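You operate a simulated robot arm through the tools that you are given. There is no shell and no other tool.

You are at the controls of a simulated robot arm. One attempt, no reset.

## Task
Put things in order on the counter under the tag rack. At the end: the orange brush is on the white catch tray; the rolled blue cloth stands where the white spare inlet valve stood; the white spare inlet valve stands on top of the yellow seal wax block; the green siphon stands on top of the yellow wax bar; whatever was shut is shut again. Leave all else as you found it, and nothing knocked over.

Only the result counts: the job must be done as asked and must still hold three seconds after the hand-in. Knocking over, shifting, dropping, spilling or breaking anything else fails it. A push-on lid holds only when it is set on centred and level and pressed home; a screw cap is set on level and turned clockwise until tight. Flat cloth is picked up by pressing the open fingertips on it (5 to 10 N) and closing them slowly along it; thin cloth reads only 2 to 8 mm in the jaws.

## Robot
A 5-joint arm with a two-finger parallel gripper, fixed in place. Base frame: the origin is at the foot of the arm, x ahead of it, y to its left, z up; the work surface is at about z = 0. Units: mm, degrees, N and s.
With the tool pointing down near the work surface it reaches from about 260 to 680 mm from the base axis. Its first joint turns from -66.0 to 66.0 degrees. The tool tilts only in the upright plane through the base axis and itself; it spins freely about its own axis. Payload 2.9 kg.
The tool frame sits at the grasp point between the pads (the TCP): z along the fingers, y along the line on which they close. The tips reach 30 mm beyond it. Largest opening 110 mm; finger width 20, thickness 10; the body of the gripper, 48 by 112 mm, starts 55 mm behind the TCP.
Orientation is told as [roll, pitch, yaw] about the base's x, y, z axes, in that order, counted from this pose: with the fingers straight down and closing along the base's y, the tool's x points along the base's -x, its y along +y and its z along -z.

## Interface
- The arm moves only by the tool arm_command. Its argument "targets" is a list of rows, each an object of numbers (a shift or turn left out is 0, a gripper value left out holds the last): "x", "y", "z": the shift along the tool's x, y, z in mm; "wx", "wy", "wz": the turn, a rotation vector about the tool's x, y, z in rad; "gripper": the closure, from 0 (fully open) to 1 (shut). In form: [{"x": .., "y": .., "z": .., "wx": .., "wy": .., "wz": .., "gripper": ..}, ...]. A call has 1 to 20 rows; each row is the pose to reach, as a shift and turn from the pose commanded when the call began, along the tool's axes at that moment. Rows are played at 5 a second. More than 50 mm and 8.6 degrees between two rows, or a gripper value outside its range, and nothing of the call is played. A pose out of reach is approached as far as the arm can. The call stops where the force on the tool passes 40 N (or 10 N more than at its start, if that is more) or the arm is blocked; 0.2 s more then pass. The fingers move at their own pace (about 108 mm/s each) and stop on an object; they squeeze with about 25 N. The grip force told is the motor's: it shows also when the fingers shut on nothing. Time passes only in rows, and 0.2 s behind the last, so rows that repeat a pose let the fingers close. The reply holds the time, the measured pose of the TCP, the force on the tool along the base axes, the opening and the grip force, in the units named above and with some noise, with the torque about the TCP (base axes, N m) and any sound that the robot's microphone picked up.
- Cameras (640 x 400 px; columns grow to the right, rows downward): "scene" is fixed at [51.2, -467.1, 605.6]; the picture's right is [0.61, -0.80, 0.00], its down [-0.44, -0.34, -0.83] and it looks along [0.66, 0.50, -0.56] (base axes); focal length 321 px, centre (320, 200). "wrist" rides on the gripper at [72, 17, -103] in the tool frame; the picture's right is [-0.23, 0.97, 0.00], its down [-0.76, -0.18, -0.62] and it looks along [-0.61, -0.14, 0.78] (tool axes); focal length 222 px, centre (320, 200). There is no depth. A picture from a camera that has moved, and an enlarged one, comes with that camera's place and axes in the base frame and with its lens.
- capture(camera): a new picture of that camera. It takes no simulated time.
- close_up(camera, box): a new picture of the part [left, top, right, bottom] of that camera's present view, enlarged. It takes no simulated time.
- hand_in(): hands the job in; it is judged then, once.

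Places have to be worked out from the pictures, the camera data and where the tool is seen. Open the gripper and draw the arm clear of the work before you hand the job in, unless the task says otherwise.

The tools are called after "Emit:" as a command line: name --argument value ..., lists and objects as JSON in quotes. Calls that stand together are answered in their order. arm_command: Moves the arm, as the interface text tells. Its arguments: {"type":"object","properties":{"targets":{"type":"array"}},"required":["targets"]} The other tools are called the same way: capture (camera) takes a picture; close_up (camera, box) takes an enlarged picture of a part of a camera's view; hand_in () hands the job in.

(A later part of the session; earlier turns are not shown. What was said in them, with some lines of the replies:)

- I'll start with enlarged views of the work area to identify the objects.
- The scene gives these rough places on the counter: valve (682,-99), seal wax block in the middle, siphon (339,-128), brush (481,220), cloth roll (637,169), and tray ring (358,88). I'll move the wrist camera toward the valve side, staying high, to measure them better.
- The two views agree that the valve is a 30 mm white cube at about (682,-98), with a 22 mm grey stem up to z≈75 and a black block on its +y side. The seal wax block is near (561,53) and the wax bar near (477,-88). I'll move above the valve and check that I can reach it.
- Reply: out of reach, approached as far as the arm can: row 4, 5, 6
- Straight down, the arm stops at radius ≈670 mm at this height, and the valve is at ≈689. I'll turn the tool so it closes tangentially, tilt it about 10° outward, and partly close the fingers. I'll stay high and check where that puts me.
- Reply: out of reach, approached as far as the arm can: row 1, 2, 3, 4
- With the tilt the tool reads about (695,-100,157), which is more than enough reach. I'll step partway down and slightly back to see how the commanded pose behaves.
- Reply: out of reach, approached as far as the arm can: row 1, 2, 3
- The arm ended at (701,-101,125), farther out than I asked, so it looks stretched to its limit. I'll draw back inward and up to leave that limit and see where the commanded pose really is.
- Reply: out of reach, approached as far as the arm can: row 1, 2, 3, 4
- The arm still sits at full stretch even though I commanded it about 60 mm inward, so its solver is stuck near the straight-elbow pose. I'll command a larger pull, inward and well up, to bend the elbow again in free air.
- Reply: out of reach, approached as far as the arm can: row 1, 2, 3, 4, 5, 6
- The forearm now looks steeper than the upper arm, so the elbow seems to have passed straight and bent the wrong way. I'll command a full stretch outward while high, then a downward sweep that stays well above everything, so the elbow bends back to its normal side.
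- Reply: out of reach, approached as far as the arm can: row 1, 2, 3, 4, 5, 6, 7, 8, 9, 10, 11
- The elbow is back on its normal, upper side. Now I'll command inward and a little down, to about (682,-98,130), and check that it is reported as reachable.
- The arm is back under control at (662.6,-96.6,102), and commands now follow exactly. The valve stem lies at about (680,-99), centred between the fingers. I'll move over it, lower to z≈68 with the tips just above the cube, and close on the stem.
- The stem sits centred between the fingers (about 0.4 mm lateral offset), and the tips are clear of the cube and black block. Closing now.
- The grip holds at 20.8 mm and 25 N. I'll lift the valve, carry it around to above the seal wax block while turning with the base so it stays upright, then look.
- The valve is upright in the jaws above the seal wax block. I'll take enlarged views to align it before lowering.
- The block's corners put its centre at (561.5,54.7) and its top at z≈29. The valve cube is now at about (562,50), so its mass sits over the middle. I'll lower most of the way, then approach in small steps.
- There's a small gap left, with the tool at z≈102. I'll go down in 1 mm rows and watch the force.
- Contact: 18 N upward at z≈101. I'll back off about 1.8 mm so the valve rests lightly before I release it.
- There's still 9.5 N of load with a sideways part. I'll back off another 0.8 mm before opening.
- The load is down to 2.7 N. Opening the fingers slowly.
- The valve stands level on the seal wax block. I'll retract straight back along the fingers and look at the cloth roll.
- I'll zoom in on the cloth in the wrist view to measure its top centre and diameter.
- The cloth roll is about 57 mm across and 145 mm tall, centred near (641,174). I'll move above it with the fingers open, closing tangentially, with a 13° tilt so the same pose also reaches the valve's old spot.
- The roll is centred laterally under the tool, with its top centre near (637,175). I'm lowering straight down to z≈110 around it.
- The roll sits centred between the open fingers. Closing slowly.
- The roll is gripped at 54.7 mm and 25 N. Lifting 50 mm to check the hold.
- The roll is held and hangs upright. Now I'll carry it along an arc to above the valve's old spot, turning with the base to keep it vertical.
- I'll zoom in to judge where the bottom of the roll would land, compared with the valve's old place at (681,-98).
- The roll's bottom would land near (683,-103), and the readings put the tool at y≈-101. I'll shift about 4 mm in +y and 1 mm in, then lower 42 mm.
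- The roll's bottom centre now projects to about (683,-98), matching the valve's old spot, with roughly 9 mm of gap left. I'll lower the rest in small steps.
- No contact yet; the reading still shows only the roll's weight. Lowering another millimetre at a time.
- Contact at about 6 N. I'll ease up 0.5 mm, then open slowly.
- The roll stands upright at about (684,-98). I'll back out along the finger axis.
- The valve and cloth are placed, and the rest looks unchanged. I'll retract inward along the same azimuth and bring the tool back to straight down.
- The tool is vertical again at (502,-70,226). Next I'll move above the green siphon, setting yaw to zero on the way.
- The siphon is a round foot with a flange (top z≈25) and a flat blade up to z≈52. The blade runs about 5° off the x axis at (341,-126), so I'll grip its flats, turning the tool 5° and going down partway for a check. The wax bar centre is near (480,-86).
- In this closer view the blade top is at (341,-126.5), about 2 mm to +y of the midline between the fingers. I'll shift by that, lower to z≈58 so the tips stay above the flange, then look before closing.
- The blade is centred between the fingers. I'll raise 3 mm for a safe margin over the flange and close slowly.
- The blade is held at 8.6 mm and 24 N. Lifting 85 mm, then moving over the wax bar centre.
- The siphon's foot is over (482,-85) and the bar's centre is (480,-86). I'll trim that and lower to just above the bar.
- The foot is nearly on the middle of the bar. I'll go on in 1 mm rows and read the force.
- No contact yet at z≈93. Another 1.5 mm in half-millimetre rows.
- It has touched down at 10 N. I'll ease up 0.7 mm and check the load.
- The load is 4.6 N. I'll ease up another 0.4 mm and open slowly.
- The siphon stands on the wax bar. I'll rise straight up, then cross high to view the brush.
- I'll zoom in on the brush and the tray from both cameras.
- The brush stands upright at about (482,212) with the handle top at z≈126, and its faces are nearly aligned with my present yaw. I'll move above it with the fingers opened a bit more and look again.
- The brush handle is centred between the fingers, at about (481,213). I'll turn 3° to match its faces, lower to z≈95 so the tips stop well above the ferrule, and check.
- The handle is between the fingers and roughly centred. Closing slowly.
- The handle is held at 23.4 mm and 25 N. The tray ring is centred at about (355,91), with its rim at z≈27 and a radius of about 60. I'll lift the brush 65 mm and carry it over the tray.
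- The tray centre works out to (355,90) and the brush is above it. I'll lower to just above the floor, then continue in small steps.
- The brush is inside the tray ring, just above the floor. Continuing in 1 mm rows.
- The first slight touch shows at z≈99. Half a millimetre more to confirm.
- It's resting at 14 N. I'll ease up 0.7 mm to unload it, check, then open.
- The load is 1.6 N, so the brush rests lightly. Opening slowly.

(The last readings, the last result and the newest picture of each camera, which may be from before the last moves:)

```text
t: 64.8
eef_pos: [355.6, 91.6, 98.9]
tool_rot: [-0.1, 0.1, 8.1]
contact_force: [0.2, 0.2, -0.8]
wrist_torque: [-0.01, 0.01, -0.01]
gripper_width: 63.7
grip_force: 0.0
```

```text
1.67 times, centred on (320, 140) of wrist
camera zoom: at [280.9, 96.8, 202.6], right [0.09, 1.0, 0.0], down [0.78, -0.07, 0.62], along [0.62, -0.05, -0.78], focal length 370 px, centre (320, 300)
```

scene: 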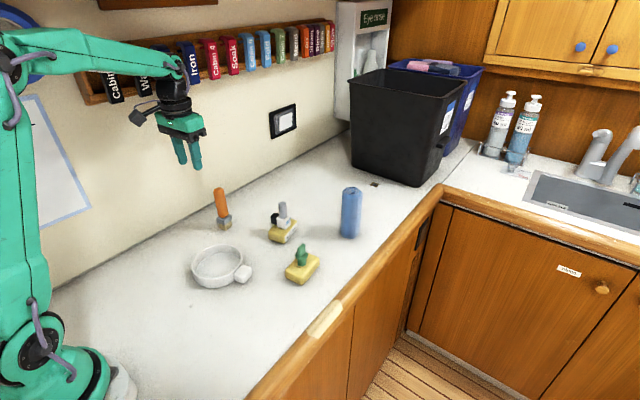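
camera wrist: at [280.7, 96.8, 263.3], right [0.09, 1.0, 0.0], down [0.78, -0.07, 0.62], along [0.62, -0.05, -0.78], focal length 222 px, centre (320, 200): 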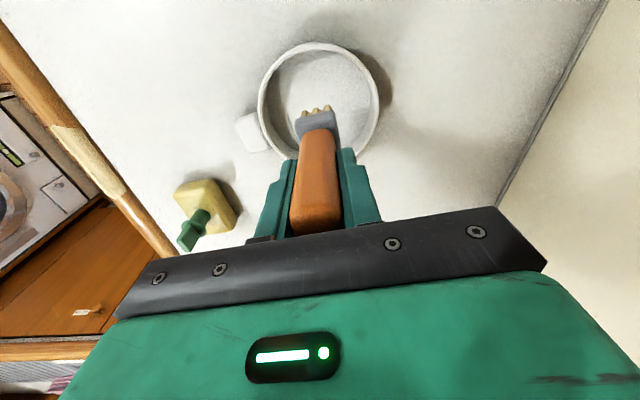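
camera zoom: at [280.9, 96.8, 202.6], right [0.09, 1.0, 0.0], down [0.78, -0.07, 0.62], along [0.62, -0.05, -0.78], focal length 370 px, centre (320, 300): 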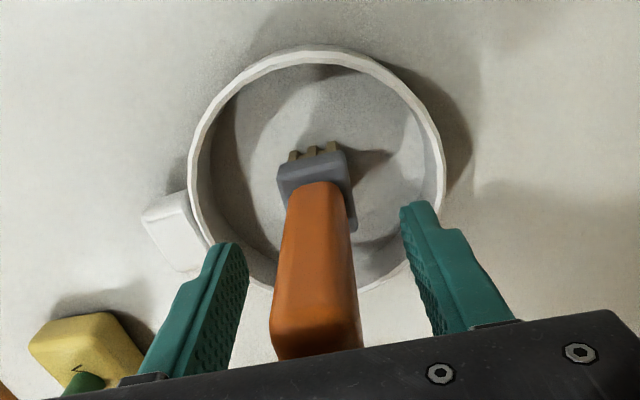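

The brush stands freely in the tray. I'll rise straight up and draw clear.

Emit:
arm_command --targets '[{"z": -20}, {"z": -55}, {"z": -95}, {"z": -140}, {"z": -185}, {"z": -225}, {"z": -225}]'

Emit:
capture --camera "scene"

Emit:
close_up --camera "scene" --box '[170, 140, 390, 320]'

Emit:
capture --camera "wrist"

```text
t: 66.4
eef_pos: [356.2, 90.0, 324.9]
tool_rot: [0.0, 0.1, 8.0]
contact_force: [0.1, 0.4, 0.6]
wrist_torque: [-0.04, -0.02, -0.01]
gripper_width: 63.9
grip_force: 0.1
```

```text
taken
```

scene: 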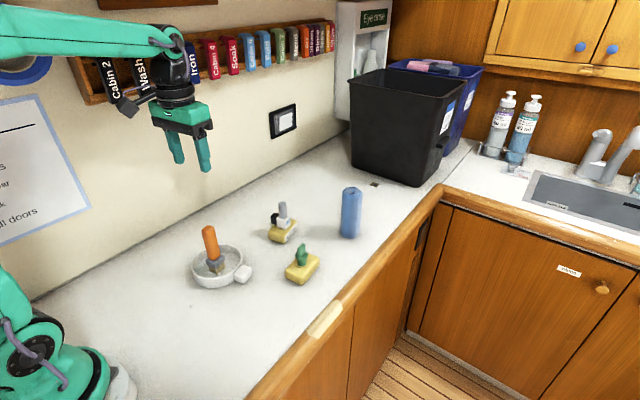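

```text
2.22 times, centred on (280, 230) of scene
camera zoom: at [51.2, -467.1, 605.6], right [0.61, -0.8, 0.0], down [-0.44, -0.34, -0.83], along [0.66, 0.5, -0.56], focal length 714 px, centre (409, 133)
```

zoom: 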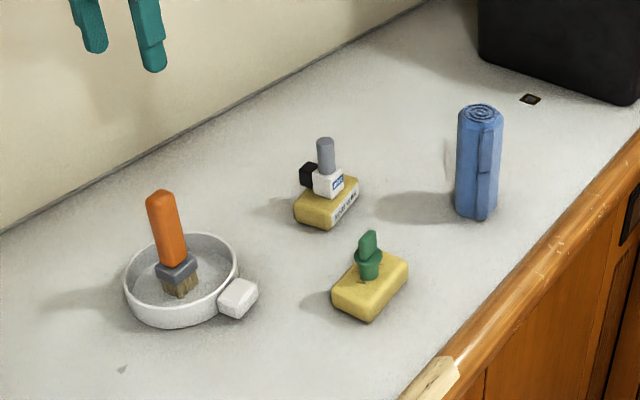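

```text
taken
camera wrist: at [281.1, 96.7, 427.5], right [0.09, 1.0, 0.0], down [0.78, -0.07, 0.62], along [0.62, -0.06, -0.78], focal length 222 px, centre (320, 200)
```

wrist: 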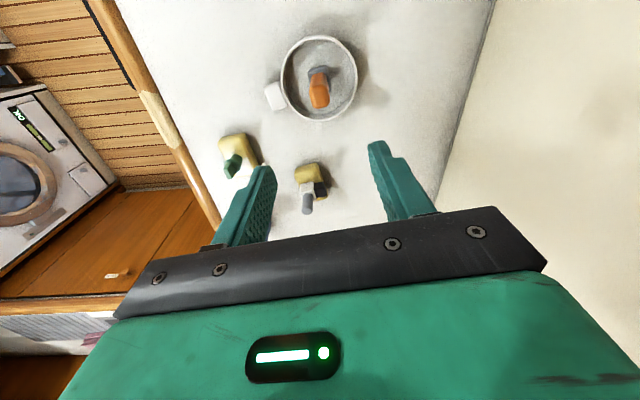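

Everything is standing. One last close check of the roll's position against the valve's old spot, and of the two stacks.

Emit:
close_up --camera "scene" --box '[325, 180, 375, 245]'

Emit:
close_up --camera "scene" --box '[260, 195, 330, 290]'

```text
6.15 times, centred on (350, 212) of scene
camera zoom: at [51.2, -467.1, 605.6], right [0.61, -0.8, 0.0], down [-0.44, -0.34, -0.83], along [0.66, 0.5, -0.56], focal length 1976 px, centre (135, 123)
```

zoom: 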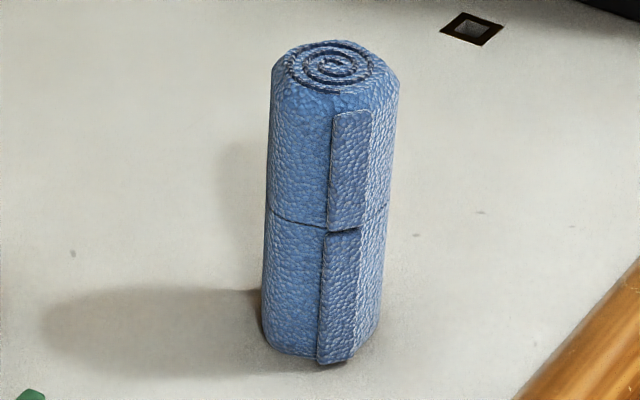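

```text
4.21 times, centred on (295, 242) of scene
camera zoom: at [51.2, -467.1, 605.6], right [0.61, -0.8, 0.0], down [-0.44, -0.34, -0.83], along [0.66, 0.5, -0.56], focal length 1352 px, centre (425, 21)
```

zoom: 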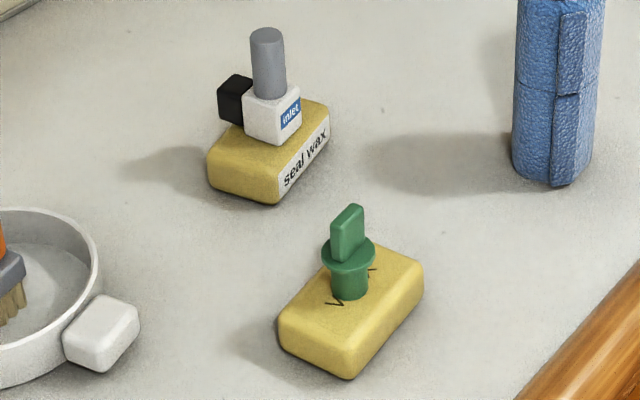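

The roll stands within a few millimetres of the valve's old spot. The valve and siphon stand level on their blocks, the brush is in the tray, and nothing was ever opened. I'll open the gripper fully and go back near the start pose before handing in.

Emit:
arm_command --targets '[{"y": -25, "z": -5, "gripper": 0.2}, {"y": -55, "z": -8, "gripper": 0}, {"y": -55, "z": -8, "gripper": 0}, {"y": -55, "z": -8, "gripper": 0}, {"y": -55, "z": -8, "gripper": 0}]'

Emit:
capture --camera "scene"

```text
t: 67.6
eef_pos: [363.2, 37.2, 331.6]
tool_rot: [0.1, 0.0, 8.1]
contact_force: [-0.1, 0.0, -0.4]
wrist_torque: [0.03, 0.02, -0.02]
gripper_width: 109.9
grip_force: 0.0
```

```text
taken
```

scene: 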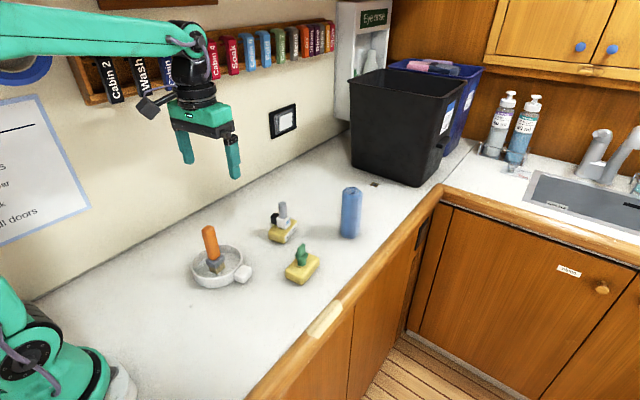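

The gripper is open, the arm is clear, and all four items are in place and steady. Handing in.

Emit:
hand_in

```text
The job is handed in.
```

The job is handed in, and all four moves were done. In the last pictures everything stood upright and steady, and the gripper was open with the arm clear.

- **Brush:** the orange brush stands in the middle of the white catch tray.
- **Cloth:** the rolled blue cloth stands where the valve stood, within about 5 mm of its old centre as measured from the pictures.
- **Valve:** the white spare inlet valve stands on the yellow seal wax block. Its black side block should hang about 1 cm past the edge, but the white body rests fully on the wax.
- **Siphon:** the green siphon stands near the middle of the yellow wax bar.

I opened nothing, so there was nothing to shut again. Nothing else looked moved or knocked over.

Early on, the arm over-stretched reaching for the valve and its elbow bent the wrong way. I worked it back in free air, and no contact showed on the force readings.
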